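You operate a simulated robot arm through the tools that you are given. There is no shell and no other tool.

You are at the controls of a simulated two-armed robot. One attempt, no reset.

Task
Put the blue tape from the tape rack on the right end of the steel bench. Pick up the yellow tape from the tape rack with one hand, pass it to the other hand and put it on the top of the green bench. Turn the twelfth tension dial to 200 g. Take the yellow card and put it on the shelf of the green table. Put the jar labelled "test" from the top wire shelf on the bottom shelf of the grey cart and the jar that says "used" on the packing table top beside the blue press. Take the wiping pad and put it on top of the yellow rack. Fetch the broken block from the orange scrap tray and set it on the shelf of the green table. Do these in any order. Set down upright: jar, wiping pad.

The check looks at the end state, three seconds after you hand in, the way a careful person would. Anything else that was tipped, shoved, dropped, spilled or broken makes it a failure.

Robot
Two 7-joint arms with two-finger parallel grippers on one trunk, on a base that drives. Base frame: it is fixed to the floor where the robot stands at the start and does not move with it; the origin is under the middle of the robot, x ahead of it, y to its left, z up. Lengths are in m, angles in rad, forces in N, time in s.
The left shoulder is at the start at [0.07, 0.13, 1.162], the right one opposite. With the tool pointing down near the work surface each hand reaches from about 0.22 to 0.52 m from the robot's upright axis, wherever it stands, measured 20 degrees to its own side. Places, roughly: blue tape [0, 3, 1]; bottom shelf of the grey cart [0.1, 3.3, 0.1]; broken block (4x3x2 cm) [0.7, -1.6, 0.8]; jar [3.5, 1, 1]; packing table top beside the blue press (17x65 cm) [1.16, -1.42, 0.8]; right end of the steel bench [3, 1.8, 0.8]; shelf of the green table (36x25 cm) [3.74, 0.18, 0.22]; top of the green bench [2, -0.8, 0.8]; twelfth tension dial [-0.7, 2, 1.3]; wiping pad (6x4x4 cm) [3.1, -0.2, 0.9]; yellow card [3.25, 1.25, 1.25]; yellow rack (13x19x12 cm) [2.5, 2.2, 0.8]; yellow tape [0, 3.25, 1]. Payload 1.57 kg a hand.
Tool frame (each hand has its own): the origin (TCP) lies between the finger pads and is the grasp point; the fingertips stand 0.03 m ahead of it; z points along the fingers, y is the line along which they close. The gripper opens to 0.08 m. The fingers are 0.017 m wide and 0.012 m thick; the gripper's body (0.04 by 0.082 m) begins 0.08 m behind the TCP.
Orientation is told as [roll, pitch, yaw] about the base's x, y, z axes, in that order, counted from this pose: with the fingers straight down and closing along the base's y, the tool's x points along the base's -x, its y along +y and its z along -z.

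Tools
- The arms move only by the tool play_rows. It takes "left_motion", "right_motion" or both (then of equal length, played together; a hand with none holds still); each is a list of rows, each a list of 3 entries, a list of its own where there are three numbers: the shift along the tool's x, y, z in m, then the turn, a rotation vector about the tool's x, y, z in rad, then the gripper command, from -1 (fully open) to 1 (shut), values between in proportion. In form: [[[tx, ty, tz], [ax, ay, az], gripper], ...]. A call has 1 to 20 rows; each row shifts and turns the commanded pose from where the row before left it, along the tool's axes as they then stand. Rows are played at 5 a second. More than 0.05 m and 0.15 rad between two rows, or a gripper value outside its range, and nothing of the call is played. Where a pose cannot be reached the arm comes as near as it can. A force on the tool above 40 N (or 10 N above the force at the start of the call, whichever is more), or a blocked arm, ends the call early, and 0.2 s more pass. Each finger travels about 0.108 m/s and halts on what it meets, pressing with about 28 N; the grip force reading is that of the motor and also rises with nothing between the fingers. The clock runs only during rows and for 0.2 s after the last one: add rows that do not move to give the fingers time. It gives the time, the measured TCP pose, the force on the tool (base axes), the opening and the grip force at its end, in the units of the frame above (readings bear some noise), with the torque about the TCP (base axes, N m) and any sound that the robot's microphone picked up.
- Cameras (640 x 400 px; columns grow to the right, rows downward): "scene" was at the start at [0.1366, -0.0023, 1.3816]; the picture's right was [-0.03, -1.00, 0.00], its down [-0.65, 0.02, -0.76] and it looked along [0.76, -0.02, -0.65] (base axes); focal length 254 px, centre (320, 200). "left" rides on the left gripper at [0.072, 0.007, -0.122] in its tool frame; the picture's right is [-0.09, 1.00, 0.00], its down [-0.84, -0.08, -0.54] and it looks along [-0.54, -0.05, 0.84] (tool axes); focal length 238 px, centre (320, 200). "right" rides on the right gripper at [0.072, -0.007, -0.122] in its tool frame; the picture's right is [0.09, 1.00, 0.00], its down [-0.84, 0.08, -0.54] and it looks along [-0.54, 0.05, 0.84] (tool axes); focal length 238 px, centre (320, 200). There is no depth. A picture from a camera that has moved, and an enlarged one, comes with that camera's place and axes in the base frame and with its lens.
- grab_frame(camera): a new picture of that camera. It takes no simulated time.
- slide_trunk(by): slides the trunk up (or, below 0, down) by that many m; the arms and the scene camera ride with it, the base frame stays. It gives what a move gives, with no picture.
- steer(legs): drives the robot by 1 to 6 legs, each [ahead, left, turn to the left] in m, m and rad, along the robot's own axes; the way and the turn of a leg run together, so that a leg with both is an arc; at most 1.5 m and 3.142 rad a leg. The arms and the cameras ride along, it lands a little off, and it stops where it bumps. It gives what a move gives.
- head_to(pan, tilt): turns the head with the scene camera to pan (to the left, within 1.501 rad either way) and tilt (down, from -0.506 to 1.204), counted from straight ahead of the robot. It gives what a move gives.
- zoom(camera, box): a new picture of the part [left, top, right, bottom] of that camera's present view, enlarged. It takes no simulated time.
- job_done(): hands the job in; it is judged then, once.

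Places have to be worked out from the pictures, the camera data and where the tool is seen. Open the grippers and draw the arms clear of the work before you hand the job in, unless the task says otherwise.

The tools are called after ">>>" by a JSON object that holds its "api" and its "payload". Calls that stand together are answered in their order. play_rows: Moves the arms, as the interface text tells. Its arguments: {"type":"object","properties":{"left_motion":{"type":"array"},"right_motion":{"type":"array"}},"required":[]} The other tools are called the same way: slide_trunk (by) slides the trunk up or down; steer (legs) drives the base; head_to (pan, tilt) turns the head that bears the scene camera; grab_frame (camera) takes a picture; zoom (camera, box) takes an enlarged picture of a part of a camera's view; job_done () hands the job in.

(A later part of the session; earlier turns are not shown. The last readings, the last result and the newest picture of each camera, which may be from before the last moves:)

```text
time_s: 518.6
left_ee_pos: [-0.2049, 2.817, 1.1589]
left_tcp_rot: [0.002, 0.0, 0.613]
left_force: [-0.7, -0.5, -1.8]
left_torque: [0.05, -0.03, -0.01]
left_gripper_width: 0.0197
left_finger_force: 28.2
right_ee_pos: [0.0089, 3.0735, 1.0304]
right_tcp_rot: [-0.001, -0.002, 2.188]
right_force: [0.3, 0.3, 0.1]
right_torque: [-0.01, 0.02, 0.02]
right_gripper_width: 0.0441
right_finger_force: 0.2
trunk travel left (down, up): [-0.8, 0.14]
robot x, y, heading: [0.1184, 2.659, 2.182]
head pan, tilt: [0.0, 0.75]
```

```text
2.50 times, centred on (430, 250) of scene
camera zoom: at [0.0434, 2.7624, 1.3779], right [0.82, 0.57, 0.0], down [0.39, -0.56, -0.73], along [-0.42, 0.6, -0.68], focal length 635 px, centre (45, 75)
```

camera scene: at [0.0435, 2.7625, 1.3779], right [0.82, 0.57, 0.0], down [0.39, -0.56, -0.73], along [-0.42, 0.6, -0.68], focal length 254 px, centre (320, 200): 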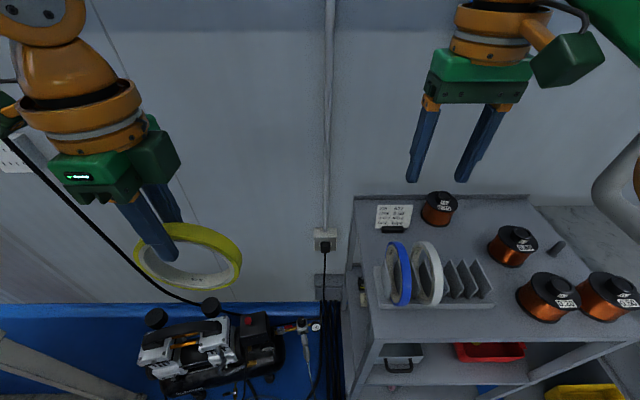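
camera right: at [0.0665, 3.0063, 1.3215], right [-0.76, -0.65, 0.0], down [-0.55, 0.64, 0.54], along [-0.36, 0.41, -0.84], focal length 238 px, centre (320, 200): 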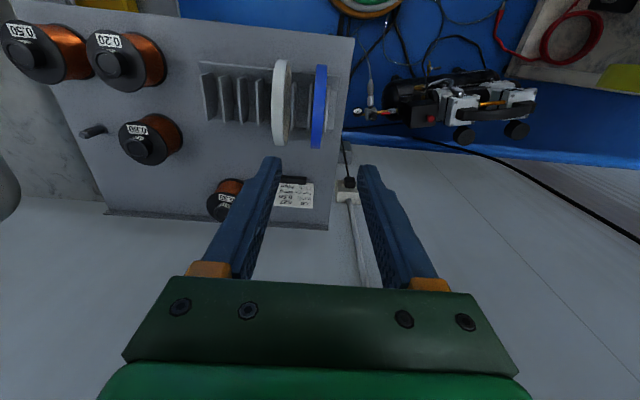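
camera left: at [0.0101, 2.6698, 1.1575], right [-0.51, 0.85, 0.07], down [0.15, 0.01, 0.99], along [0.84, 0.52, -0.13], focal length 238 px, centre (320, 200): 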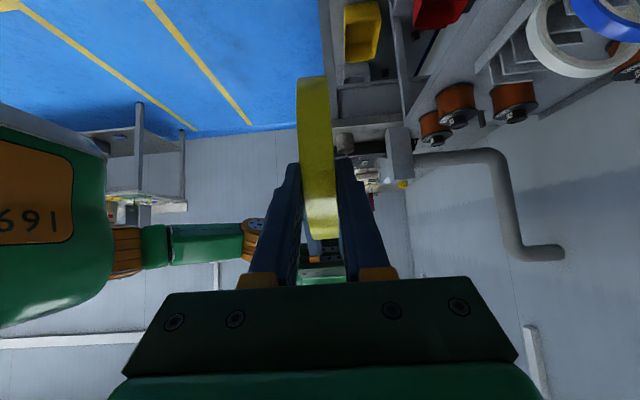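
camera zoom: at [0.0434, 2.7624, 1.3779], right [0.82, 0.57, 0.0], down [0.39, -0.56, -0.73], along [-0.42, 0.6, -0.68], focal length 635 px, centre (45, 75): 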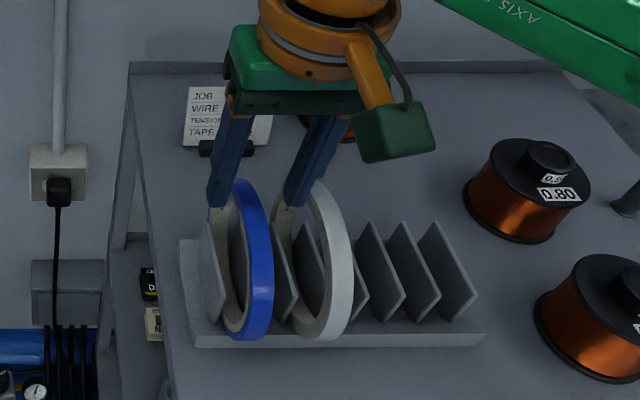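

Good alignment. Lower 4.6 cm and close on the blue rim.

>>> {"api": "play_rows", "payload": {"right_motion": [[[0, -0.002, 0.025], [0, 0, 0], -0.1], [[0, 0, 0.021], [0, 0, 0], -0.1], [[0, 0, 0], [0, 0, 0], -0.1], [[0, 0, 0], [0, 0, 0], 0.1], [[0, 0, 0], [0, 0, 0], 0.4], [[0, 0, 0], [0, 0, 0], 0.6], [[0, 0, 0], [0, 0, 0], 0.8], [[0, 0, 0], [0, 0, 0], 0.8]]}}

>>> {"api": "play_rows", "payload": {"right_motion": [[[0, 0, -0.02], [0, 0, 0], 0.8], [[0, 0, -0.04], [0, 0, 0], 0.8], [[0, 0, -0.04], [0, 0, 0], 0.8], [[0, 0, -0.04], [0, 0, 0], 0.8], [[0.01, 0, -0.04], [0, 0, 0], 0.8], [[0.02, 0, -0.02], [0, 0, 0], 0.8], [[0, 0, 0], [0, 0, 0], 0.8]]}}

>>> {"api": "grab_frame", "payload": {"camera": "scene"}}

>>> {"api": "grab_frame", "payload": {"camera": "right"}}

```text
time_s: 520.4
left_ee_pos: [-0.2047, 2.8161, 1.1583]
left_tcp_rot: [0.002, 0.0, 0.614]
left_force: [0.2, 0.4, -1.0]
left_torque: [0.03, 0.02, -0.04]
left_gripper_width: 0.0195
left_finger_force: 28.1
right_ee_pos: [0.0103, 3.0739, 0.9835]
right_tcp_rot: [-0.001, -0.002, 2.19]
right_force: [-0.1, -0.5, -0.5]
right_torque: [0.01, 0.01, 0.01]
right_gripper_width: 0.0157
right_finger_force: 27.5
trunk travel left (down, up): [-0.8, 0.14]
robot x, y, heading: [0.116, 2.6509, 2.179]
head pan, tilt: [0.0, 0.75]
```

```text
time_s: 522.0
left_ee_pos: [-0.2037, 2.8163, 1.1596]
left_tcp_rot: [0.003, 0.0, 0.615]
left_force: [-0.5, 1.0, -1.6]
left_torque: [-0.02, 0.0, 0.02]
left_gripper_width: 0.0196
left_finger_force: 28.3
right_ee_pos: [0.0279, 3.0504, 1.1842]
right_tcp_rot: [-0.003, 0.0, 2.188]
right_force: [-0.6, -0.2, -0.9]
right_torque: [0.04, 0.01, -0.01]
right_gripper_width: 0.0158
right_finger_force: 27.9
trunk travel left (down, up): [-0.8, 0.14]
robot x, y, heading: [0.1155, 2.6543, 2.178]
head pan, tilt: [0.0, 0.75]
```

```text
taken
camera scene: at [0.0432, 2.7635, 1.3777], right [0.82, 0.57, 0.0], down [0.39, -0.56, -0.73], along [-0.42, 0.6, -0.68], focal length 254 px, centre (320, 200)
```

scene: 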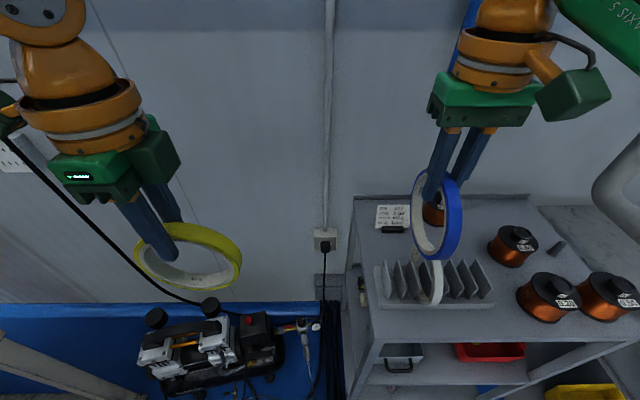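

```text
taken
camera right: at [0.0759, 2.9956, 1.3047], right [-0.76, -0.65, 0.0], down [-0.55, 0.64, 0.54], along [-0.35, 0.41, -0.84], focal length 238 px, centre (320, 200)
```

right: 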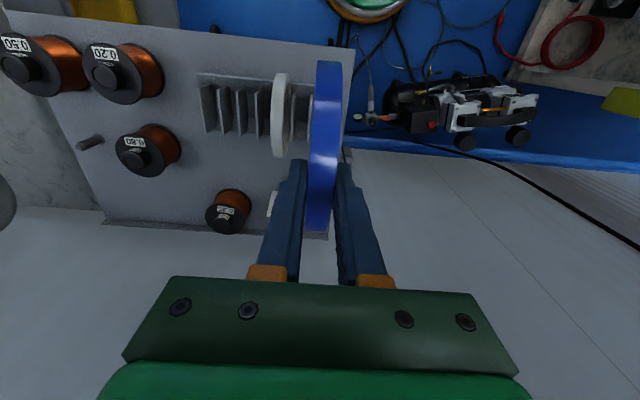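

Both tapes are held. Back off from the cart and drive across to the right end of the steel bench.

>>> {"api": "steer", "payload": {"legs": [[-0.3, 0, 0], [0, 0, -2.66], [1.2, 0, 0], [0.95, 0, 0], [0, 0, 1.12]]}}

>>> {"api": "head_to", "payload": {"pan": -0.1, "tilt": 0.6}}

>>> {"api": "grab_frame", "payload": {"camera": "scene"}}

```text
time_s: 543.2
left_ee_pos: [2.3307, 1.756, 1.1595]
left_tcp_rot: [0.003, 0.001, -0.921]
left_force: [0.1, 0.4, -0.8]
left_torque: [0.01, 0.01, -0.02]
left_gripper_width: 0.0198
left_finger_force: 27.8
right_ee_pos: [2.5724, 1.5344, 1.1835]
right_tcp_rot: [0.001, -0.001, 0.656]
right_force: [0.0, 0.1, -1.3]
right_torque: [0.01, 0.03, 0.0]
right_gripper_width: 0.0156
right_finger_force: 27.9
trunk travel left (down, up): [-0.8, 0.14]
robot x, y, heading: [2.1807, 1.431, 0.649]
head pan, tilt: [0.0, 0.75]
```

```text
time_s: 543.9
left_ee_pos: [2.3291, 1.7575, 1.1588]
left_tcp_rot: [0.004, -0.001, -0.92]
left_force: [-0.3, 0.3, -1.2]
left_torque: [-0.02, 0.01, 0.03]
left_gripper_width: 0.0196
left_finger_force: 27.6
right_ee_pos: [2.5719, 1.5341, 1.1833]
right_tcp_rot: [0.001, -0.002, 0.657]
right_force: [0.9, 0.4, -0.7]
right_torque: [0.01, 0.04, 0.0]
right_gripper_width: 0.0156
right_finger_force: 27.8
trunk travel left (down, up): [-0.8, 0.14]
robot x, y, heading: [2.1786, 1.4272, 0.645]
head pan, tilt: [-0.099, 0.6]
```

```text
taken
camera scene: at [2.2963, 1.5057, 1.3906], right [0.52, -0.85, 0.0], down [-0.48, -0.29, -0.82], along [0.7, 0.43, -0.57], focal length 254 px, centre (320, 200)
```

scene: 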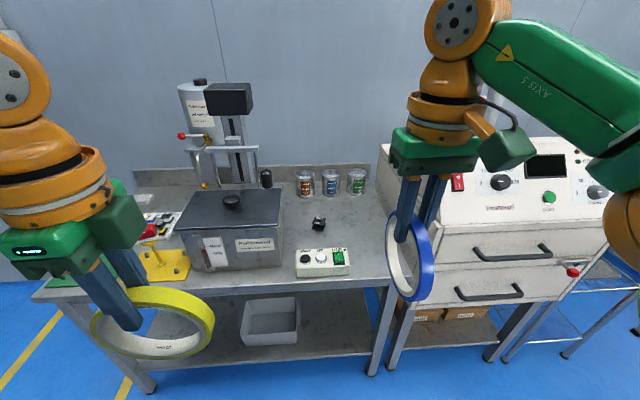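

The free spot is behind/right of the controller, ≈(2.96, 1.71). I'll lay the ring down nearly flat: drive a bit closer, yaw the right wrist 90°, and tilt forward.

>>> {"api": "steer", "payload": {"legs": [[0.17, -0.09, 0]]}}

>>> {"api": "play_rows", "payload": {"right_motion": [[[0, 0, 0], [0, 0, 0.143], 0.8], [[0, 0, 0], [0, 0, 0.143], 0.8], [[0, 0, 0], [0, 0, 0.143], 0.8], [[0, 0, 0], [0, 0, 0.143], 0.8], [[0, 0, 0], [0, 0, 0.143], 0.8], [[0, 0, 0], [0, 0, 0.143], 0.8], [[0, 0, 0], [0, 0, 0.143], 0.8], [[0, 0, 0], [0, 0, 0.143], 0.8], [[0, 0, 0], [0, 0, 0.143], 0.8], [[0, 0, 0], [0, 0, 0.143], 0.8], [[0, 0, 0], [0, 0, 0.141], 0.8], [[0, 0, 0], [0, 0, 0], 0.8]]}}

>>> {"api": "play_rows", "payload": {"right_motion": [[[0, 0.02, 0], [-0.145, 0, 0], 0.8], [[0, 0.0198, 0.0029], [-0.145, 0, 0], 0.8], [[0, 0.0192, 0.0057], [-0.145, 0, 0], 0.8], [[0, 0.0181, 0.0084], [-0.145, 0, 0], 0.8], [[0, 0.0167, 0.011], [-0.145, 0, 0], 0.8], [[0, 0.0149, 0.0133], [-0.145, 0, 0], 0.8], [[0, 0.0129, 0.0153], [-0.145, 0, 0], 0.8], [[0, 0.0106, 0.017], [-0.145, 0, 0], 0.8], [[0, 0, 0], [0, 0, 0], 0.8]]}}

>>> {"api": "grab_frame", "payload": {"camera": "scene"}}

```text
time_s: 545.5
left_ee_pos: [2.5181, 1.7875, 1.1602]
left_tcp_rot: [0.006, 0.0, -0.923]
left_force: [0.4, -0.1, -1.3]
left_torque: [0.05, 0.0, 0.01]
left_gripper_width: 0.0196
left_finger_force: 27.9
right_ee_pos: [2.7588, 1.5637, 1.1855]
right_tcp_rot: [-0.002, -0.004, 0.656]
right_force: [-0.5, -0.3, -1.4]
right_torque: [-0.04, 0.01, -0.02]
right_gripper_width: 0.0157
right_finger_force: 28.2
trunk travel left (down, up): [-0.8, 0.14]
robot x, y, heading: [2.3645, 1.4579, 0.647]
head pan, tilt: [-0.099, 0.6]
```

```text
time_s: 548.1
left_ee_pos: [2.5207, 1.787, 1.1605]
left_tcp_rot: [0.004, -0.001, -0.922]
left_force: [-0.5, -0.1, -1.0]
left_torque: [0.0, -0.01, 0.0]
left_gripper_width: 0.0192
left_finger_force: 27.8
right_ee_pos: [2.763, 1.5648, 1.1851]
right_tcp_rot: [0.002, -0.001, -0.919]
right_force: [-0.2, 0.6, -0.4]
right_torque: [0.03, 0.03, 0.0]
right_gripper_width: 0.0157
right_finger_force: 27.4
trunk travel left (down, up): [-0.8, 0.14]
robot x, y, heading: [2.3677, 1.4617, 0.647]
head pan, tilt: [-0.099, 0.6]
```

```text
time_s: 550.1
left_ee_pos: [2.5199, 1.7884, 1.1602]
left_tcp_rot: [0.004, 0.0, -0.922]
left_force: [-0.2, -0.3, -0.9]
left_torque: [-0.01, 0.01, 0.0]
left_gripper_width: 0.0196
left_finger_force: 27.8
right_ee_pos: [2.8885, 1.6624, 1.1853]
right_tcp_rot: [1.163, 0.0, -0.916]
right_force: [-0.4, 0.8, 0.0]
right_torque: [-0.02, 0.01, -0.06]
right_gripper_width: 0.0155
right_finger_force: 28.5
trunk travel left (down, up): [-0.8, 0.14]
robot x, y, heading: [2.368, 1.462, 0.643]
head pan, tilt: [-0.099, 0.6]
```

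```text
taken
camera scene: at [2.4868, 1.5369, 1.3907], right [0.52, -0.85, 0.0], down [-0.48, -0.29, -0.82], along [0.71, 0.43, -0.57], focal length 254 px, centre (320, 200)
```

scene: 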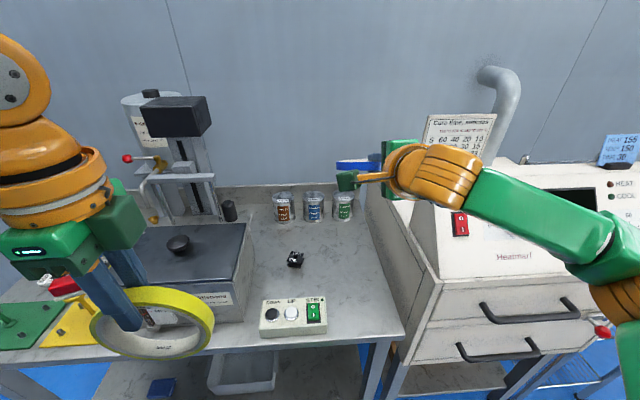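

The tool is tilted 67° with the ring ahead. Move forward 3.4 cm and lower in stages.

>>> {"api": "play_rows", "payload": {"right_motion": [[[0, 0.0135, 0.0312], [0, 0, 0], 0.8], [[0, -0.0386, 0.0167], [0, 0, 0], 0.8], [[0, -0.0386, 0.0167], [0, 0, 0], 0.8], [[0, -0.0386, 0.0167], [0, 0, 0], 0.8], [[0, -0.0386, 0.0167], [0, 0, 0], 0.8], [[0, 0, 0], [0, 0, 0], 0.8]]}}

>>> {"api": "grab_frame", "payload": {"camera": "scene"}}

>>> {"api": "grab_frame", "payload": {"camera": "right"}}

```text
time_s: 551.5
left_ee_pos: [2.521, 1.7887, 1.1588]
left_tcp_rot: [0.002, 0.0, -0.921]
left_force: [0.2, -1.1, 0.0]
left_torque: [0.01, 0.03, 0.0]
left_gripper_width: 0.0195
left_finger_force: 28.7
right_ee_pos: [2.9152, 1.685, 1.0153]
right_tcp_rot: [1.163, 0.0, -0.918]
right_force: [0.0, -0.6, -1.1]
right_torque: [0.01, 0.0, -0.02]
right_gripper_width: 0.016
right_finger_force: 27.7
trunk travel left (down, up): [-0.8, 0.14]
robot x, y, heading: [2.3698, 1.464, 0.647]
head pan, tilt: [-0.099, 0.6]
```

```text
taken
camera scene: at [2.4868, 1.5366, 1.3907], right [0.52, -0.85, 0.0], down [-0.48, -0.29, -0.82], along [0.71, 0.43, -0.57], focal length 254 px, centre (320, 200)
```

scene: 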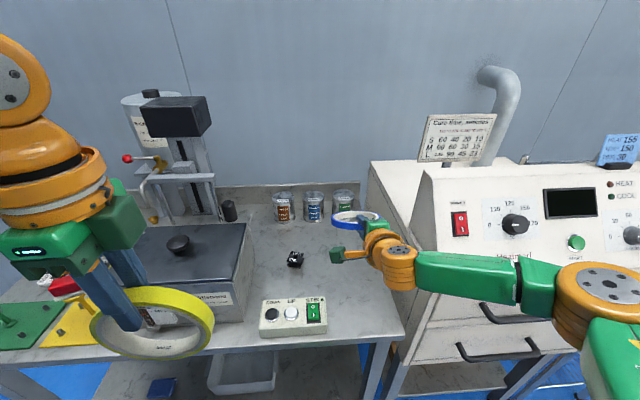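

```text
taken
camera right: at [2.7819, 1.6715, 1.0574], right [0.26, 0.31, 0.91], down [0.14, -0.95, 0.29], along [0.96, 0.05, -0.29], focal length 238 px, centre (320, 200)
```

right: 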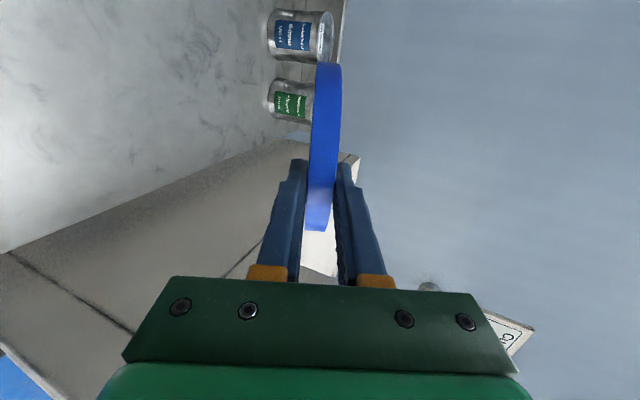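

Clearances to the cabinet look fine. Continue lowering.

>>> {"api": "play_rows", "payload": {"right_motion": [[[0, -0.0367, 0.0159], [0, 0, 0], 0.8], [[0, -0.0367, 0.0159], [0, 0, 0], 0.8], [[0, -0.0367, 0.0159], [0, 0, 0], 0.8], [[0, -0.0275, 0.0119], [0, 0, 0], 0.8], [[0, 0, 0], [0, 0, 0], 0.8]]}}

>>> {"api": "grab_frame", "payload": {"camera": "scene"}}

>>> {"api": "zoom", "payload": {"camera": "right", "box": [200, 40, 440, 240]}}

```text
time_s: 552.7
left_ee_pos: [2.5217, 1.7881, 1.1595]
left_tcp_rot: [0.003, 0.001, -0.921]
left_force: [-0.5, 0.1, -1.2]
left_torque: [0.0, 0.02, 0.02]
left_gripper_width: 0.0196
left_finger_force: 28.0
right_ee_pos: [2.9184, 1.6824, 1.011]
right_tcp_rot: [1.156, 0.004, -0.915]
right_force: [-0.3, 0.4, -0.2]
right_torque: [-0.02, 0.04, 0.02]
right_gripper_width: 0.0156
right_finger_force: 27.9
right hand out of reach, approached as far as the arm can: row 1, 2, 3, 4
trunk travel left (down, up): [-0.8, 0.14]
robot x, y, heading: [2.3702, 1.4612, 0.642]
head pan, tilt: [-0.099, 0.6]
```

```text
taken
camera scene: at [2.487, 1.5368, 1.3907], right [0.52, -0.85, 0.0], down [-0.48, -0.29, -0.82], along [0.71, 0.43, -0.57], focal length 254 px, centre (320, 200)
```

scene: 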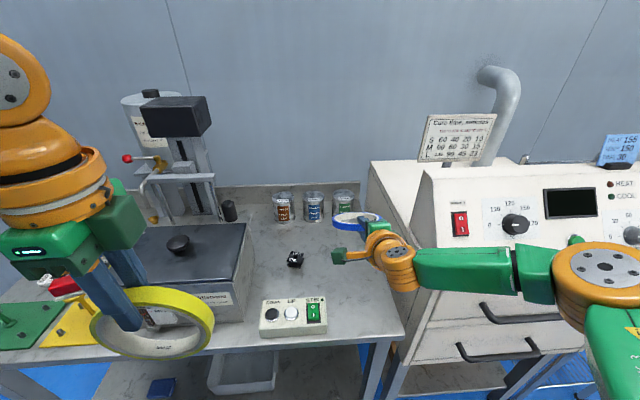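

```text
2.00 times, centred on (320, 140) of right
camera zoom: at [2.7853, 1.6695, 1.053], right [0.26, 0.32, 0.91], down [0.14, -0.95, 0.29], along [0.95, 0.06, -0.29], focal length 477 px, centre (320, 320)
```

zoom: 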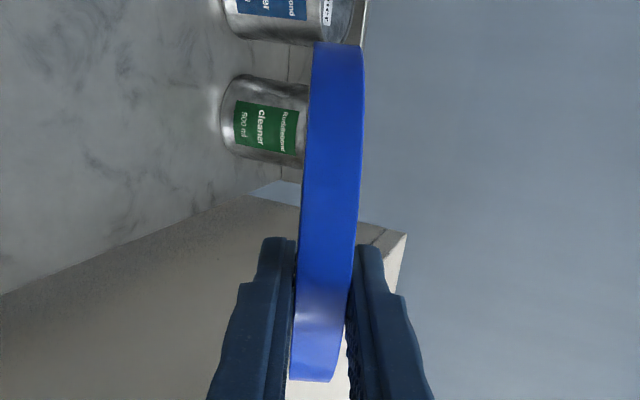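

The arm cannot go lower in this shape; use the trunk instead: lower 0.15 and check.

>>> {"api": "slide_trunk", "payload": {"by": -0.15}}

>>> {"api": "grab_frame", "payload": {"camera": "scene"}}

>>> {"api": "zoom", "payload": {"camera": "right", "box": [200, 40, 440, 240]}}

```text
time_s: 554.5
left_ee_pos: [2.5202, 1.7873, 1.0104]
left_tcp_rot: [0.003, 0.001, -0.922]
left_force: [-0.8, -0.6, -0.9]
left_torque: [-0.01, 0.0, -0.03]
left_gripper_width: 0.0194
left_finger_force: 28.9
right_ee_pos: [2.9177, 1.6818, 0.8604]
right_tcp_rot: [1.157, 0.002, -0.914]
right_force: [-0.4, 0.0, -0.4]
right_torque: [-0.04, 0.02, 0.0]
right_gripper_width: 0.0155
right_finger_force: 28.0
trunk travel left (down, up): [-0.65, 0.29]
robot x, y, heading: [2.3744, 1.462, 0.644]
head pan, tilt: [-0.099, 0.6]
```

```text
taken
camera scene: at [2.4868, 1.5368, 1.2407], right [0.52, -0.85, 0.0], down [-0.48, -0.29, -0.82], along [0.71, 0.43, -0.57], focal length 254 px, centre (320, 200)
```

scene: 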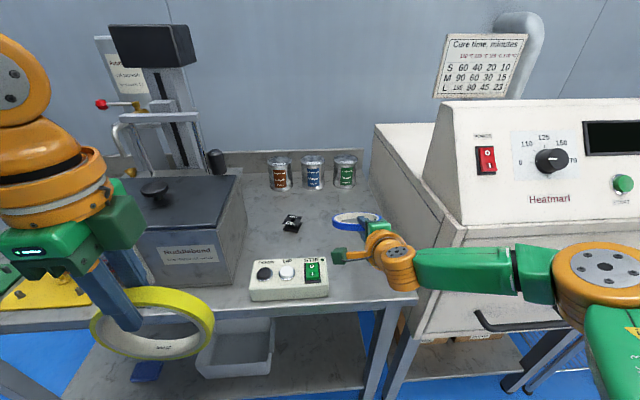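

```text
2.00 times, centred on (320, 140) of right
camera zoom: at [2.7852, 1.6695, 0.9031], right [0.26, 0.32, 0.91], down [0.14, -0.95, 0.29], along [0.95, 0.06, -0.29], focal length 477 px, centre (320, 320)
```

zoom: 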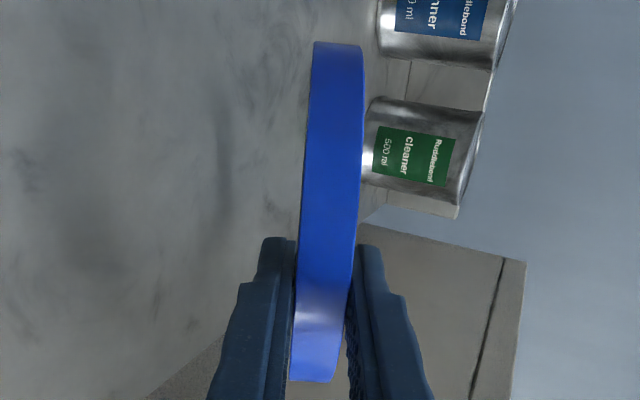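

Lower the trunk further in small steps until the ring touches.

>>> {"api": "slide_trunk", "payload": {"by": -0.025}}

>>> {"api": "slide_trunk", "payload": {"by": -0.008}}

>>> {"api": "slide_trunk", "payload": {"by": -0.006}}

>>> {"api": "zoom", "payload": {"camera": "scene", "box": [280, 180, 420, 300]}}

```text
time_s: 555.2
left_ee_pos: [2.5195, 1.7884, 0.9846]
left_tcp_rot: [0.006, 0.0, -0.922]
left_force: [0.0, 0.0, 0.0]
left_torque: [-0.02, -0.01, 0.01]
left_gripper_width: 0.0193
left_finger_force: 27.4
right_ee_pos: [2.9176, 1.6829, 0.8367]
right_tcp_rot: [1.156, 0.001, -0.913]
right_force: [-0.3, 0.2, 0.1]
right_torque: [-0.04, 0.06, 0.02]
right_gripper_width: 0.0156
right_finger_force: 28.4
trunk travel left (down, up): [-0.625, 0.315]
robot x, y, heading: [2.3682, 1.4597, 0.65]
head pan, tilt: [-0.099, 0.6]
```

```text
time_s: 555.7
left_ee_pos: [2.5208, 1.7871, 0.9765]
left_tcp_rot: [0.003, 0.001, -0.922]
left_force: [0.4, -0.4, -0.9]
left_torque: [-0.03, -0.02, 0.0]
left_gripper_width: 0.0194
left_finger_force: 28.3
right_ee_pos: [2.918, 1.6817, 0.8273]
right_tcp_rot: [1.156, 0.001, -0.912]
right_force: [0.5, -0.7, -1.1]
right_torque: [-0.04, 0.03, 0.0]
right_gripper_width: 0.0157
right_finger_force: 28.4
trunk travel left (down, up): [-0.617, 0.323]
robot x, y, heading: [2.3703, 1.4611, 0.645]
head pan, tilt: [-0.099, 0.6]
```

```text
time_s: 556.3
left_ee_pos: [2.521, 1.787, 0.9711]
left_tcp_rot: [0.003, 0.001, -0.921]
left_force: [0.3, 0.4, -0.4]
left_torque: [-0.01, 0.0, 0.04]
left_gripper_width: 0.0196
left_finger_force: 27.9
right_ee_pos: [2.9183, 1.6822, 0.8224]
right_tcp_rot: [1.156, 0.001, -0.913]
right_force: [-0.2, -0.1, -0.7]
right_torque: [-0.02, 0.02, -0.02]
right_gripper_width: 0.0157
right_finger_force: 27.7
trunk travel left (down, up): [-0.611, 0.329]
robot x, y, heading: [2.3704, 1.4576, 0.645]
head pan, tilt: [-0.099, 0.6]
```

```text
3.33 times, centred on (350, 240) of scene
camera zoom: at [2.4869, 1.5369, 1.2016], right [0.52, -0.85, 0.0], down [-0.48, -0.29, -0.82], along [0.71, 0.43, -0.57], focal length 846 px, centre (220, 67)
```

zoom: 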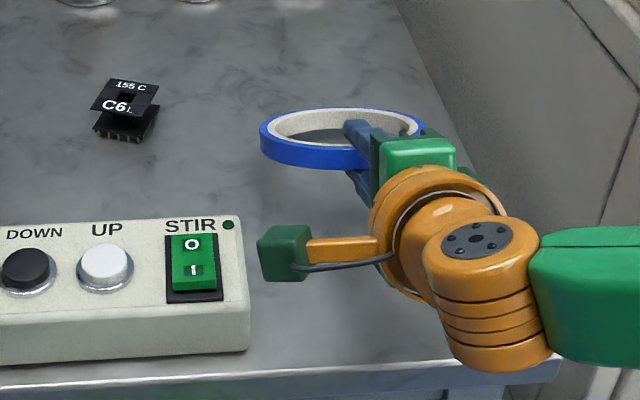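

>>> {"api": "slide_trunk", "payload": {"by": -0.008}}

>>> {"api": "slide_trunk", "payload": {"by": -0.006}}

>>> {"api": "slide_trunk", "payload": {"by": -0.006}}

>>> {"api": "zoom", "payload": {"camera": "scene", "box": [280, 180, 420, 300]}}

```text
time_s: 556.9
left_ee_pos: [2.52, 1.7876, 0.9632]
left_tcp_rot: [0.002, -0.001, -0.921]
left_force: [-0.6, 0.2, -0.8]
left_torque: [-0.01, -0.01, -0.03]
left_gripper_width: 0.0197
left_finger_force: 27.8
right_ee_pos: [2.9173, 1.6828, 0.8151]
right_tcp_rot: [1.157, 0.001, -0.914]
right_force: [-0.1, 0.1, 0.1]
right_torque: [0.02, -0.07, 0.02]
right_gripper_width: 0.0158
right_finger_force: 27.7
trunk travel left (down, up): [-0.603, 0.337]
robot x, y, heading: [2.3715, 1.4631, 0.645]
head pan, tilt: [-0.099, 0.6]
```

```text
time_s: 557.4
left_ee_pos: [2.5192, 1.7883, 0.9566]
left_tcp_rot: [0.006, -0.002, -0.923]
left_force: [0.2, 0.0, -1.8]
left_torque: [0.02, 0.02, 0.0]
left_gripper_width: 0.0196
left_finger_force: 27.9
right_ee_pos: [2.9169, 1.6823, 0.8084]
right_tcp_rot: [1.159, 0.002, -0.913]
right_force: [-1.0, 0.0, 3.4]
right_torque: [0.23, -0.22, -0.01]
right_gripper_width: 0.0157
right_finger_force: 28.1
trunk travel left (down, up): [-0.597, 0.343]
robot x, y, heading: [2.3704, 1.4622, 0.645]
head pan, tilt: [-0.099, 0.6]
```

```text
time_s: 558.0
left_ee_pos: [2.5202, 1.7868, 0.9513]
left_tcp_rot: [0.005, 0.0, -0.922]
left_force: [-0.3, 0.2, -0.7]
left_torque: [-0.04, -0.01, -0.01]
left_gripper_width: 0.0195
left_finger_force: 27.8
right_ee_pos: [2.9171, 1.6822, 0.8028]
right_tcp_rot: [1.159, 0.003, -0.911]
right_force: [-1.2, 0.1, 1.4]
right_torque: [0.2, -0.24, 0.02]
right_gripper_width: 0.0161
right_finger_force: 27.5
trunk travel left (down, up): [-0.591, 0.349]
robot x, y, heading: [2.3699, 1.4579, 0.646]
head pan, tilt: [-0.099, 0.6]
```

```text
3.33 times, centred on (350, 240) of scene
camera zoom: at [2.4855, 1.5362, 1.1818], right [0.52, -0.85, 0.0], down [-0.48, -0.29, -0.83], along [0.71, 0.43, -0.56], focal length 846 px, centre (220, 67)
```

zoom: 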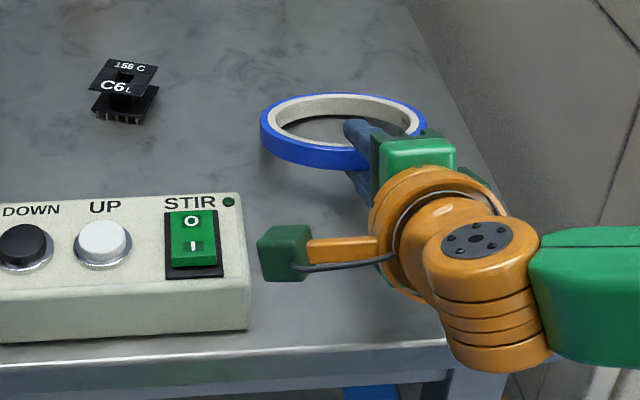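

The ring's far edge touches the bench. Open slightly and withdraw horizontally so the ring settles flat.

>>> {"api": "play_rows", "payload": {"right_motion": [[[0, 0, 0], [0, 0, 0], 0.5], [[0, 0, 0], [0, 0, 0], 0.2], [[0, 0, 0], [0, 0, 0], 0.1], [[0, -0.008, -0.0184], [0, 0, 0], 0.1], [[0, -0.008, -0.0184], [0, 0, 0], 0.1], [[0, -0.008, -0.0184], [0, 0, 0], 0.1], [[0, 0, 0], [0, 0, 0], 0.1]]}}

>>> {"api": "zoom", "payload": {"camera": "scene", "box": [280, 180, 420, 300]}}

```text
time_s: 559.6
left_ee_pos: [2.5204, 1.7884, 0.9496]
left_tcp_rot: [0.002, -0.001, -0.921]
left_force: [-0.1, 0.4, -2.1]
left_torque: [0.0, -0.01, 0.01]
left_gripper_width: 0.0195
left_finger_force: 27.8
right_ee_pos: [2.906, 1.6553, 0.8134]
right_tcp_rot: [1.152, 0.0, -0.915]
right_force: [-0.6, -1.1, -1.0]
right_torque: [-0.03, 0.02, -0.02]
right_gripper_width: 0.0365
right_finger_force: 0.1
right hand out of reach, approached as far as the arm can: row 4, 5, 6
trunk travel left (down, up): [-0.591, 0.349]
robot x, y, heading: [2.3681, 1.4598, 0.646]
head pan, tilt: [-0.099, 0.6]
```

```text
3.33 times, centred on (350, 240) of scene
camera zoom: at [2.4866, 1.5372, 1.1817], right [0.52, -0.85, 0.0], down [-0.48, -0.29, -0.82], along [0.71, 0.43, -0.57], focal length 846 px, centre (220, 67)
```

zoom: 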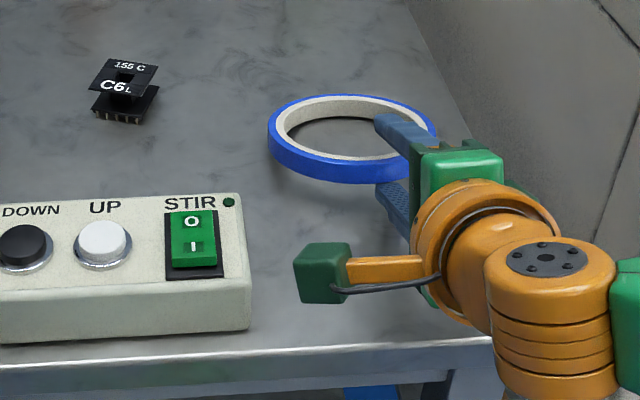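

Use the base to withdraw instead: back up 0.15 m.

>>> {"api": "steer", "payload": {"legs": [[-0.15, 0, 0]]}}

>>> {"api": "grab_frame", "payload": {"camera": "scene"}}

>>> {"api": "zoom", "payload": {"camera": "scene", "box": [280, 160, 420, 280]}}

```text
time_s: 560.9
left_ee_pos: [2.3997, 1.6994, 0.9494]
left_tcp_rot: [0.001, -0.001, -0.918]
left_force: [-0.1, 0.7, -1.2]
left_torque: [0.03, 0.02, -0.04]
left_gripper_width: 0.0198
left_finger_force: 28.5
right_ee_pos: [2.7859, 1.5669, 0.813]
right_tcp_rot: [1.151, 0.002, -0.912]
right_force: [1.2, 0.0, 0.4]
right_torque: [0.02, 0.01, -0.02]
right_gripper_width: 0.036
right_finger_force: 0.1
trunk travel left (down, up): [-0.591, 0.349]
robot x, y, heading: [2.2484, 1.3723, 0.65]
head pan, tilt: [-0.099, 0.6]
```

```text
taken
camera scene: at [2.3671, 1.447, 1.1816], right [0.52, -0.85, 0.0], down [-0.48, -0.3, -0.82], along [0.7, 0.43, -0.57], focal length 254 px, centre (320, 200)
```

scene: 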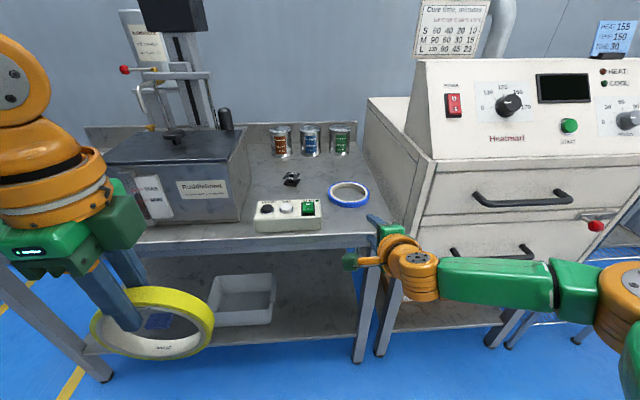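

```text
3.33 times, centred on (350, 220) of scene
camera zoom: at [2.3671, 1.447, 1.1816], right [0.52, -0.85, 0.0], down [-0.48, -0.3, -0.82], along [0.7, 0.43, -0.57], focal length 846 px, centre (220, 133)
```

zoom: 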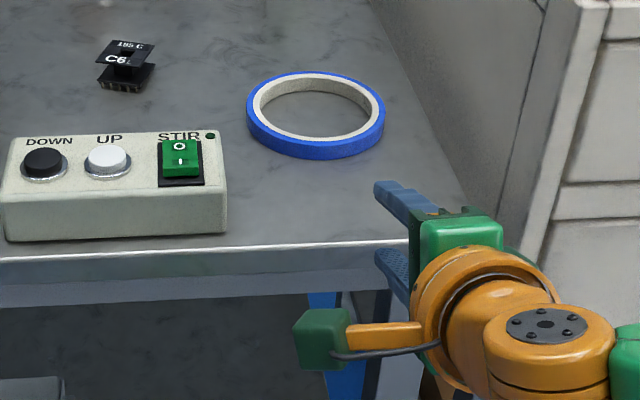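

Blue tape lies flat on the right end of the steel bench. Back off, raise the trunk, and restore the right hand.

>>> {"api": "steer", "payload": {"legs": [[-0.3, 0, 0]]}}

>>> {"api": "slide_trunk", "payload": {"by": 0.209}}

>>> {"api": "play_rows", "payload": {"right_motion": [[[0, -0.0081, -0.0183], [0.144, 0, 0], -1], [[0, -0.0107, -0.0169], [0.144, 0, 0], -1], [[0, -0.013, -0.0152], [0.144, 0, 0], -1], [[0, -0.0151, -0.0131], [0.144, 0, 0], -1], [[0, -0.0168, -0.0109], [0.144, 0, 0], -1], [[0, -0.0182, -0.0084], [0.144, 0, 0], -1], [[0, -0.0192, -0.0057], [0.144, 0, 0], -1], [[0, -0.0198, -0.0029], [0.144, 0, 0], -1], [[0, 0, -0.03], [0, 0, 0], -1], [[0, 0, -0.03], [0, 0, 0], -1], [[0, 0, 0], [0, 0, 0], -1]]}}

>>> {"api": "grab_frame", "payload": {"camera": "scene"}}

```text
time_s: 563.0
left_ee_pos: [2.1628, 1.5191, 0.95]
left_tcp_rot: [0.004, 0.0, -0.913]
left_force: [0.0, -0.9, -0.4]
left_torque: [0.02, 0.0, -0.02]
left_gripper_width: 0.0196
left_finger_force: 28.1
right_ee_pos: [2.5494, 1.3914, 0.8133]
right_tcp_rot: [1.153, 0.0, -0.906]
right_force: [0.8, -1.0, 1.1]
right_torque: [0.01, 0.0, 0.0]
right_gripper_width: 0.0362
right_finger_force: 0.1
trunk travel left (down, up): [-0.591, 0.349]
robot x, y, heading: [2.0128, 1.1898, 0.647]
head pan, tilt: [-0.099, 0.6]
```

```text
time_s: 565.2
left_ee_pos: [2.164, 1.5198, 1.1591]
left_tcp_rot: [0.004, 0.002, -0.913]
left_force: [0.0, -0.3, -1.4]
left_torque: [0.03, -0.01, 0.0]
left_gripper_width: 0.0193
left_finger_force: 28.2
right_ee_pos: [2.5491, 1.3904, 1.0234]
right_tcp_rot: [1.154, 0.001, -0.906]
right_force: [-0.7, 0.3, -0.8]
right_torque: [-0.02, -0.01, -0.01]
right_gripper_width: 0.0357
right_finger_force: 0.0
trunk travel left (down, up): [-0.8, 0.14]
robot x, y, heading: [2.0175, 1.1875, 0.651]
head pan, tilt: [-0.099, 0.6]
```

```text
time_s: 567.6
left_ee_pos: [2.1631, 1.5195, 1.1587]
left_tcp_rot: [0.004, 0.0, -0.914]
left_force: [0.2, -0.4, -0.5]
left_torque: [0.01, 0.01, 0.03]
left_gripper_width: 0.0197
left_finger_force: 27.9
right_ee_pos: [2.424, 1.2913, 1.0829]
right_tcp_rot: [0.0, 0.0, -0.905]
right_force: [-0.5, 0.0, 0.3]
right_torque: [0.01, 0.01, 0.01]
right_gripper_width: 0.08
right_finger_force: 0.0
trunk travel left (down, up): [-0.8, 0.14]
robot x, y, heading: [2.0172, 1.1948, 0.652]
head pan, tilt: [-0.099, 0.6]
```

```text
taken
camera scene: at [2.1316, 1.2684, 1.3907], right [0.53, -0.85, 0.0], down [-0.48, -0.3, -0.82], along [0.7, 0.43, -0.57], focal length 254 px, centre (320, 200)
```

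scene: 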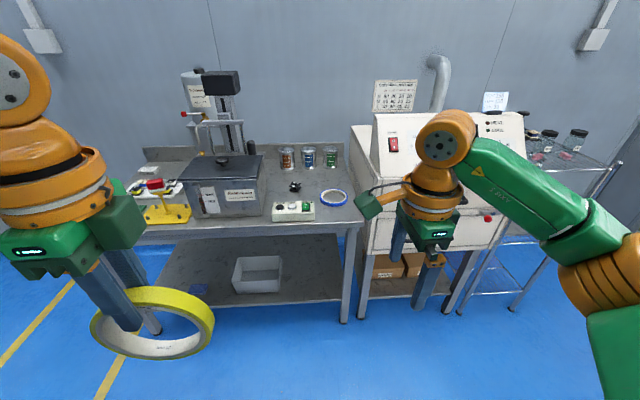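

Everything on the steel bench looks right. Unwind the right wrist, raise the trunk, and drive back to the wire rack for the USED jar.

>>> {"api": "play_rows", "payload": {"right_motion": [[[0, 0, -0.02], [0, 0, -0.1415], -1], [[0, 0, -0.02], [0, 0, -0.1415], -1], [[0, 0, -0.02], [0, 0, -0.1415], -1], [[0, 0, 0], [0, 0, -0.1415], -1], [[0, 0, 0], [0, 0, -0.1415], -1], [[0, 0, 0], [0, 0, -0.1415], -1], [[0, 0, 0], [0, 0, -0.1415], -1], [[0, 0, 0], [0, 0, -0.1415], -1], [[0, 0, 0], [0, 0, -0.1415], -1], [[0, 0, 0], [0, 0, -0.1415], -1], [[0, 0, 0], [0, 0, -0.1415], -1], [[0, 0, 0], [0, 0, 0], -1]]}}

>>> {"api": "slide_trunk", "payload": {"by": 0.14}}

>>> {"api": "steer", "payload": {"legs": [[0.1, -0.918, 0], [0.25, 0, -0.01]]}}

>>> {"api": "head_to", "payload": {"pan": -0.1, "tilt": 0.6}}

>>> {"api": "grab_frame", "payload": {"camera": "scene"}}

>>> {"api": "grab_frame", "payload": {"camera": "right"}}

```text
time_s: 570.2
left_ee_pos: [2.1634, 1.5192, 1.1597]
left_tcp_rot: [0.004, 0.001, -0.913]
left_force: [-0.3, 0.8, -0.8]
left_torque: [-0.01, -0.05, -0.03]
left_gripper_width: 0.0191
left_finger_force: 28.1
right_ee_pos: [2.4238, 1.2921, 1.1422]
right_tcp_rot: [-0.001, -0.001, 0.652]
right_force: [-0.6, 1.0, -0.7]
right_torque: [-0.02, -0.04, 0.01]
right_gripper_width: 0.08
right_finger_force: 0.0
trunk travel left (down, up): [-0.8, 0.14]
robot x, y, heading: [2.0153, 1.1871, 0.656]
head pan, tilt: [-0.099, 0.6]
```

```text
time_s: 571.9
left_ee_pos: [2.1631, 1.5196, 1.2995]
left_tcp_rot: [0.003, 0.0, -0.913]
left_force: [0.3, 0.6, -0.3]
left_torque: [0.02, -0.01, 0.01]
left_gripper_width: 0.0193
left_finger_force: 28.3
right_ee_pos: [2.4233, 1.2924, 1.2825]
right_tcp_rot: [0.002, -0.001, 0.651]
right_force: [0.0, 0.5, 0.4]
right_torque: [0.02, 0.0, -0.02]
right_gripper_width: 0.0799
right_finger_force: 0.0
trunk travel left (down, up): [-0.94, 0.0]
robot x, y, heading: [2.0167, 1.1902, 0.655]
head pan, tilt: [-0.099, 0.6]
```

```text
time_s: 578.1
left_ee_pos: [2.9934, 1.0094, 1.3011]
left_tcp_rot: [0.008, 0.001, -0.931]
left_force: [-0.5, 0.1, 0.2]
left_torque: [0.04, -0.05, 0.01]
left_gripper_width: 0.0192
left_finger_force: 28.3
right_ee_pos: [3.2504, 0.7785, 1.2843]
right_tcp_rot: [-0.001, -0.004, 0.634]
right_force: [-0.7, -0.4, -0.2]
right_torque: [-0.01, -0.03, 0.0]
right_gripper_width: 0.0799
right_finger_force: 0.1
trunk travel left (down, up): [-0.94, 0.0]
robot x, y, heading: [2.843, 0.6849, 0.635]
head pan, tilt: [-0.099, 0.6]
```

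```text
time_s: 578.7
left_ee_pos: [2.9966, 1.0125, 1.3001]
left_tcp_rot: [0.004, 0.001, -0.929]
left_force: [-0.1, 1.2, -1.9]
left_torque: [0.01, -0.02, 0.02]
left_gripper_width: 0.0193
left_finger_force: 27.9
right_ee_pos: [3.2524, 0.779, 1.2832]
right_tcp_rot: [0.003, -0.003, 0.633]
right_force: [-0.1, 0.3, 0.1]
right_torque: [-0.01, -0.04, -0.02]
right_gripper_width: 0.0799
right_finger_force: 0.1
trunk travel left (down, up): [-0.94, 0.0]
robot x, y, heading: [2.8424, 0.6838, 0.634]
head pan, tilt: [-0.099, 0.6]
```

```text
taken
camera scene: at [2.9601, 0.7608, 1.5309], right [0.51, -0.86, 0.0], down [-0.48, -0.29, -0.83], along [0.71, 0.42, -0.56], focal length 254 px, centre (320, 200)
```

scene: 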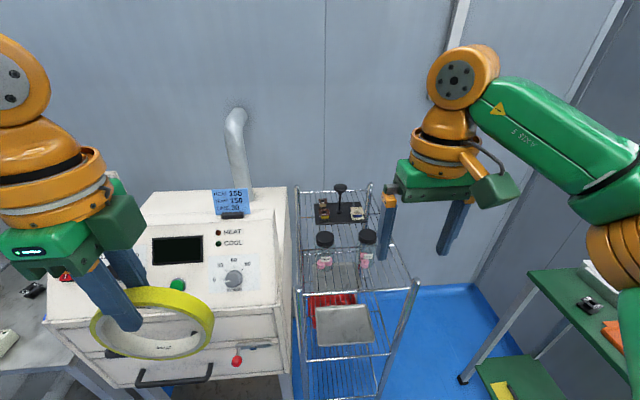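

```text
taken
camera right: at [3.1997, 0.7312, 1.404], right [-0.66, 0.75, 0.0], down [0.63, 0.56, 0.54], along [0.41, 0.36, -0.84], focal length 238 px, centre (320, 200)
```

right: 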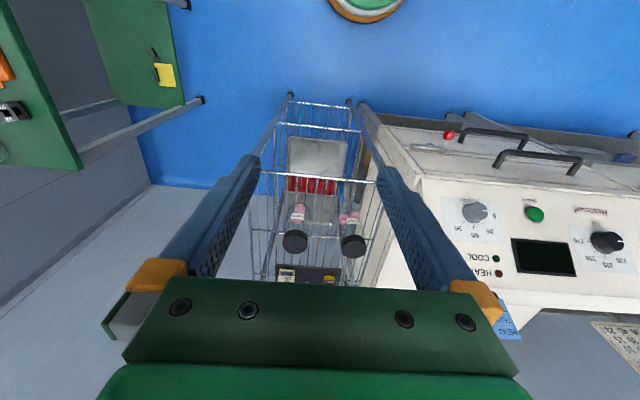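

The USED jar's lid is at (3.485, 0.915). Drive so the right hand comes over it.

>>> {"api": "steer", "payload": {"legs": [[0.25, -0.022, 0]]}}

>>> {"api": "grab_frame", "payload": {"camera": "right"}}

>>> {"api": "zoom", "payload": {"camera": "scene", "box": [250, 180, 450, 340]}}

```text
time_s: 580.5
left_ee_pos: [3.2109, 1.1411, 1.3004]
left_tcp_rot: [0.009, -0.001, -0.934]
left_force: [-0.1, -0.8, -1.1]
left_torque: [0.03, 0.01, 0.01]
left_gripper_width: 0.0192
left_finger_force: 28.0
right_ee_pos: [3.4659, 0.9065, 1.2839]
right_tcp_rot: [0.0, -0.004, 0.63]
right_force: [-0.3, -0.4, 0.6]
right_torque: [0.0, 0.0, 0.01]
right_gripper_width: 0.0801
right_finger_force: 0.0
trunk travel left (down, up): [-0.94, 0.0]
robot x, y, heading: [3.0565, 0.8164, 0.629]
head pan, tilt: [-0.099, 0.6]
```

```text
taken
camera right: at [3.4122, 0.859, 1.4049], right [-0.66, 0.75, 0.0], down [0.63, 0.55, 0.55], along [0.41, 0.36, -0.84], focal length 238 px, centre (320, 200)
```

right: 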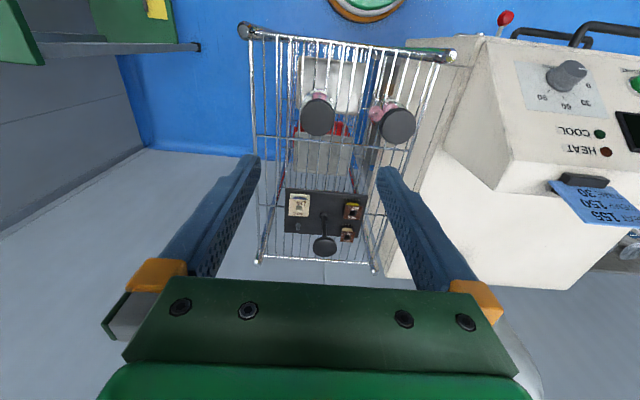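

```text
2.50 times, centred on (350, 260) of scene
camera zoom: at [3.1725, 0.8895, 1.5313], right [0.51, -0.86, 0.0], down [-0.48, -0.29, -0.83], along [0.71, 0.42, -0.56], focal length 635 px, centre (245, 50)
```

zoom: 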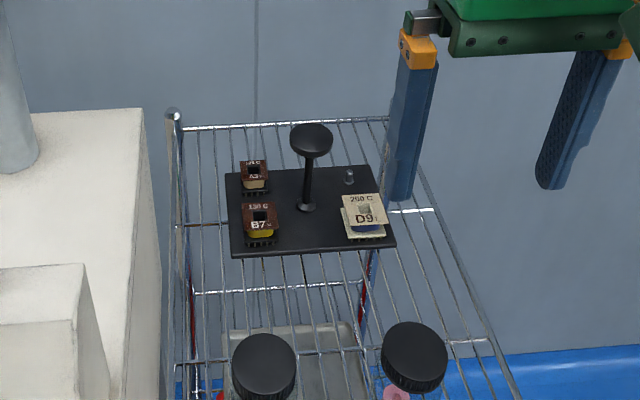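

USED lid is 1.2 cm ahead of the TCP. Align and lower to grip.

>>> {"api": "play_rows", "payload": {"right_motion": [[[-0.012, -0.003, 0.03], [0, 0, 0], -1], [[0, 0, 0.04], [0, 0, 0], -1], [[0, 0, 0.04], [0, 0, 0], -1], [[0, 0, 0.03], [0, 0, 0], -1], [[0, 0, 0], [0, 0, 0], -1]]}}

>>> {"api": "grab_frame", "payload": {"camera": "right"}}

```text
time_s: 581.7
left_ee_pos: [3.2142, 1.1429, 1.2989]
left_tcp_rot: [0.004, -0.001, -0.934]
left_force: [-0.3, 0.2, -0.7]
left_torque: [0.03, 0.0, 0.03]
left_gripper_width: 0.0196
left_finger_force: 28.1
right_ee_pos: [3.4811, 0.9152, 1.1424]
right_tcp_rot: [0.003, -0.001, 0.631]
right_force: [0.5, 0.0, 1.0]
right_torque: [-0.04, 0.0, 0.01]
right_gripper_width: 0.08
right_finger_force: 0.1
trunk travel left (down, up): [-0.94, 0.0]
robot x, y, heading: [3.0627, 0.815, 0.631]
head pan, tilt: [-0.099, 0.6]
```

```text
taken
camera right: at [3.4289, 0.8672, 1.2631], right [-0.66, 0.75, 0.0], down [0.63, 0.55, 0.54], along [0.41, 0.36, -0.84], focal length 238 px, centre (320, 200)
```

right: 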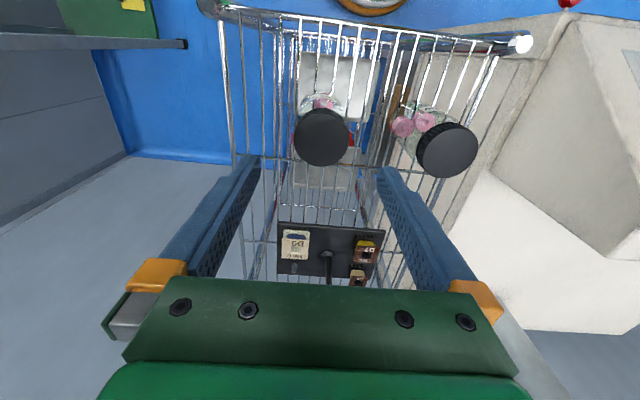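

>>> {"api": "play_rows", "payload": {"right_motion": [[[0.004, 0.001, 0.04], [0, 0, 0], -1], [[0, 0, 0.03], [0, 0, 0], -1], [[0, 0, 0.017], [0, 0, 0], -1], [[0, 0, 0], [0, 0, 0], -1], [[0, 0, 0], [0, 0, 0], -0.5], [[0, 0, 0], [0, 0, 0], -0.1], [[0, 0, 0], [0, 0, 0], 0.2], [[0, 0, 0], [0, 0, 0], 0.4], [[0, 0, 0], [0, 0, 0], 0.4]]}}

>>> {"api": "play_rows", "payload": {"right_motion": [[[0, 0, -0.015], [0, 0, 0], 0.4], [[0, 0, -0.03], [0, 0, 0], 0.4], [[0, 0, -0.04], [0, 0, 0], 0.4], [[0, 0, -0.04], [0, 0, 0], 0.4], [[0, 0, -0.04], [0, 0, 0], 0.4], [[0.0, 0, -0.03], [0, 0, 0], 0.4], [[0, 0, 0], [0, 0, 0], 0.4]]}}

>>> {"api": "grab_frame", "payload": {"camera": "right"}}

>>> {"api": "zoom", "payload": {"camera": "scene", "box": [250, 150, 450, 340]}}

```text
time_s: 583.7
left_ee_pos: [3.2153, 1.1439, 1.2986]
left_tcp_rot: [0.005, -0.001, -0.934]
left_force: [0.3, 0.3, -0.9]
left_torque: [0.0, 0.01, 0.0]
left_gripper_width: 0.0194
left_finger_force: 28.3
right_ee_pos: [3.4774, 0.9136, 1.0552]
right_tcp_rot: [0.003, -0.002, 0.631]
right_force: [0.2, -0.6, -1.1]
right_torque: [-0.02, -0.04, 0.0]
right_gripper_width: 0.0527
right_finger_force: 27.7
trunk travel left (down, up): [-0.94, 0.0]
robot x, y, heading: [3.0594, 0.8173, 0.631]
head pan, tilt: [-0.099, 0.6]
```

```text
time_s: 585.3
left_ee_pos: [3.2154, 1.1426, 1.2995]
left_tcp_rot: [0.004, 0.0, -0.934]
left_force: [-0.1, 0.7, -0.6]
left_torque: [0.0, 0.04, 0.02]
left_gripper_width: 0.0196
left_finger_force: 27.8
right_ee_pos: [3.4763, 0.9114, 1.2515]
right_tcp_rot: [0.003, 0.002, 0.631]
right_force: [-0.5, 0.4, -1.5]
right_torque: [0.02, 0.02, 0.03]
right_gripper_width: 0.0524
right_finger_force: 27.8
trunk travel left (down, up): [-0.94, 0.0]
robot x, y, heading: [3.0597, 0.8148, 0.629]
head pan, tilt: [-0.099, 0.6]
```

```text
taken
camera right: at [3.4227, 0.8646, 1.3722], right [-0.66, 0.75, 0.0], down [0.63, 0.56, 0.54], along [0.41, 0.36, -0.84], focal length 238 px, centre (320, 200)
```

right: 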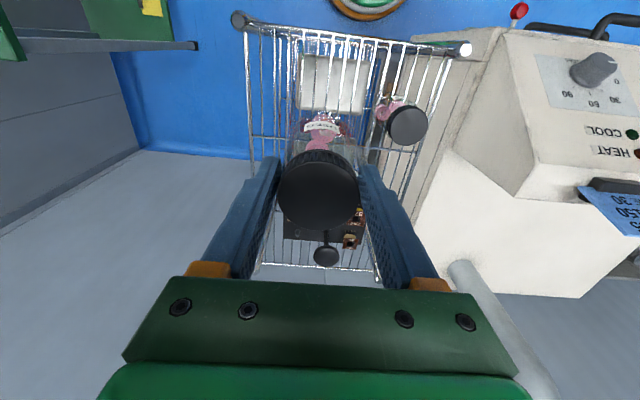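

```text
2.11 times, centred on (350, 245) of scene
camera zoom: at [3.1776, 0.8924, 1.5307], right [0.51, -0.86, 0.0], down [-0.49, -0.29, -0.82], along [0.71, 0.42, -0.57], focal length 534 px, centre (257, 105)
```

zoom: 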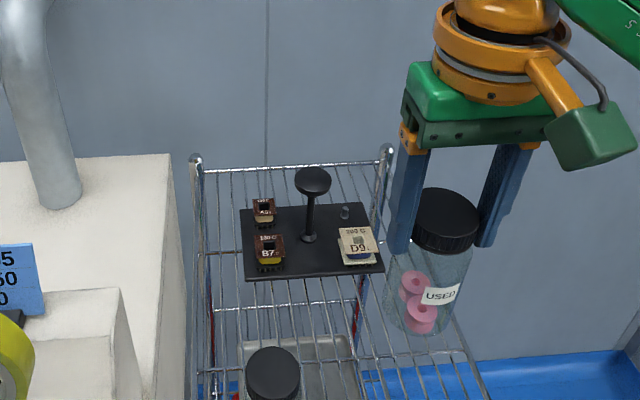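

The USED jar is held, but earlier the lid grip crept. I'll set it back down and regrasp 2 cm lower for a firmer hold.

>>> {"api": "play_rows", "payload": {"right_motion": [[[0, 0, 0.04], [0, 0, 0], 0.4], [[0, 0, 0.04], [0, 0, 0], 0.4], [[0, 0, 0.04], [0, 0, 0], 0.4], [[0, 0, 0.04], [0, 0, 0], 0.4], [[0, 0, 0.025], [0, 0, 0], 0.4], [[0, 0, 0.006], [0, 0, 0], 0.4], [[0, 0, 0.004], [0, 0, 0], 0.4], [[0, 0, 0], [0, 0, 0], 0.4]]}}

```text
time_s: 587.1
left_ee_pos: [3.2134, 1.1442, 1.2996]
left_tcp_rot: [0.004, 0.002, -0.933]
left_force: [0.3, -0.5, 0.0]
left_torque: [0.01, 0.0, 0.02]
left_gripper_width: 0.0194
left_finger_force: 27.5
right_ee_pos: [3.4775, 0.9137, 1.0548]
right_tcp_rot: [-0.002, -0.002, 0.631]
right_force: [0.3, -0.1, -1.3]
right_torque: [0.0, 0.03, 0.02]
right_gripper_width: 0.0524
right_finger_force: 28.3
trunk travel left (down, up): [-0.94, 0.0]
robot x, y, heading: [3.0566, 0.8208, 0.629]
head pan, tilt: [-0.099, 0.6]
```

>>> {"api": "play_rows", "payload": {"right_motion": [[[0, 0, 0.002], [0, 0, 0], 0.4], [[0, 0, 0.002], [0, 0, 0], 0.4], [[0, 0, 0], [0, 0, 0], 0.4]]}}

>>> {"api": "zoom", "payload": {"camera": "scene", "box": [300, 220, 420, 340]}}

```text
time_s: 587.9
left_ee_pos: [3.2106, 1.1423, 1.3016]
left_tcp_rot: [0.007, -0.002, -0.933]
left_force: [-0.5, 0.4, -0.5]
left_torque: [-0.01, -0.01, -0.01]
left_gripper_width: 0.0194
left_finger_force: 27.9
right_ee_pos: [3.475, 0.9141, 1.0554]
right_tcp_rot: [-0.001, -0.006, 0.63]
right_force: [7.7, 1.3, 35.8]
right_torque: [0.3, -0.63, -0.01]
right_gripper_width: 0.0522
right_finger_force: 28.4
trunk travel left (down, up): [-0.94, 0.0]
robot x, y, heading: [3.0588, 0.8183, 0.63]
head pan, tilt: [-0.099, 0.6]
```

```text
3.33 times, centred on (360, 280) of scene
camera zoom: at [3.172, 0.8917, 1.5316], right [0.51, -0.86, 0.0], down [-0.48, -0.29, -0.83], along [0.71, 0.42, -0.56], focal length 846 px, centre (187, -67)
```

zoom: 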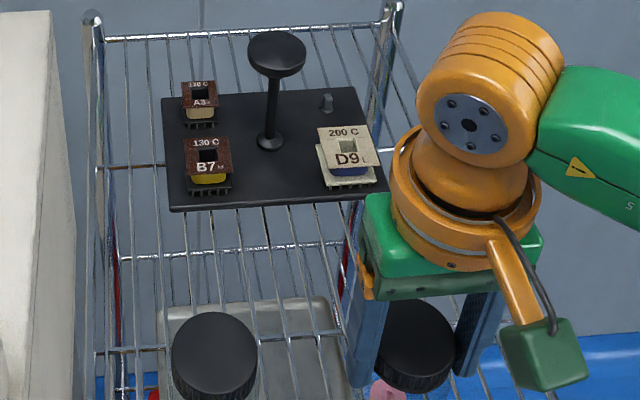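

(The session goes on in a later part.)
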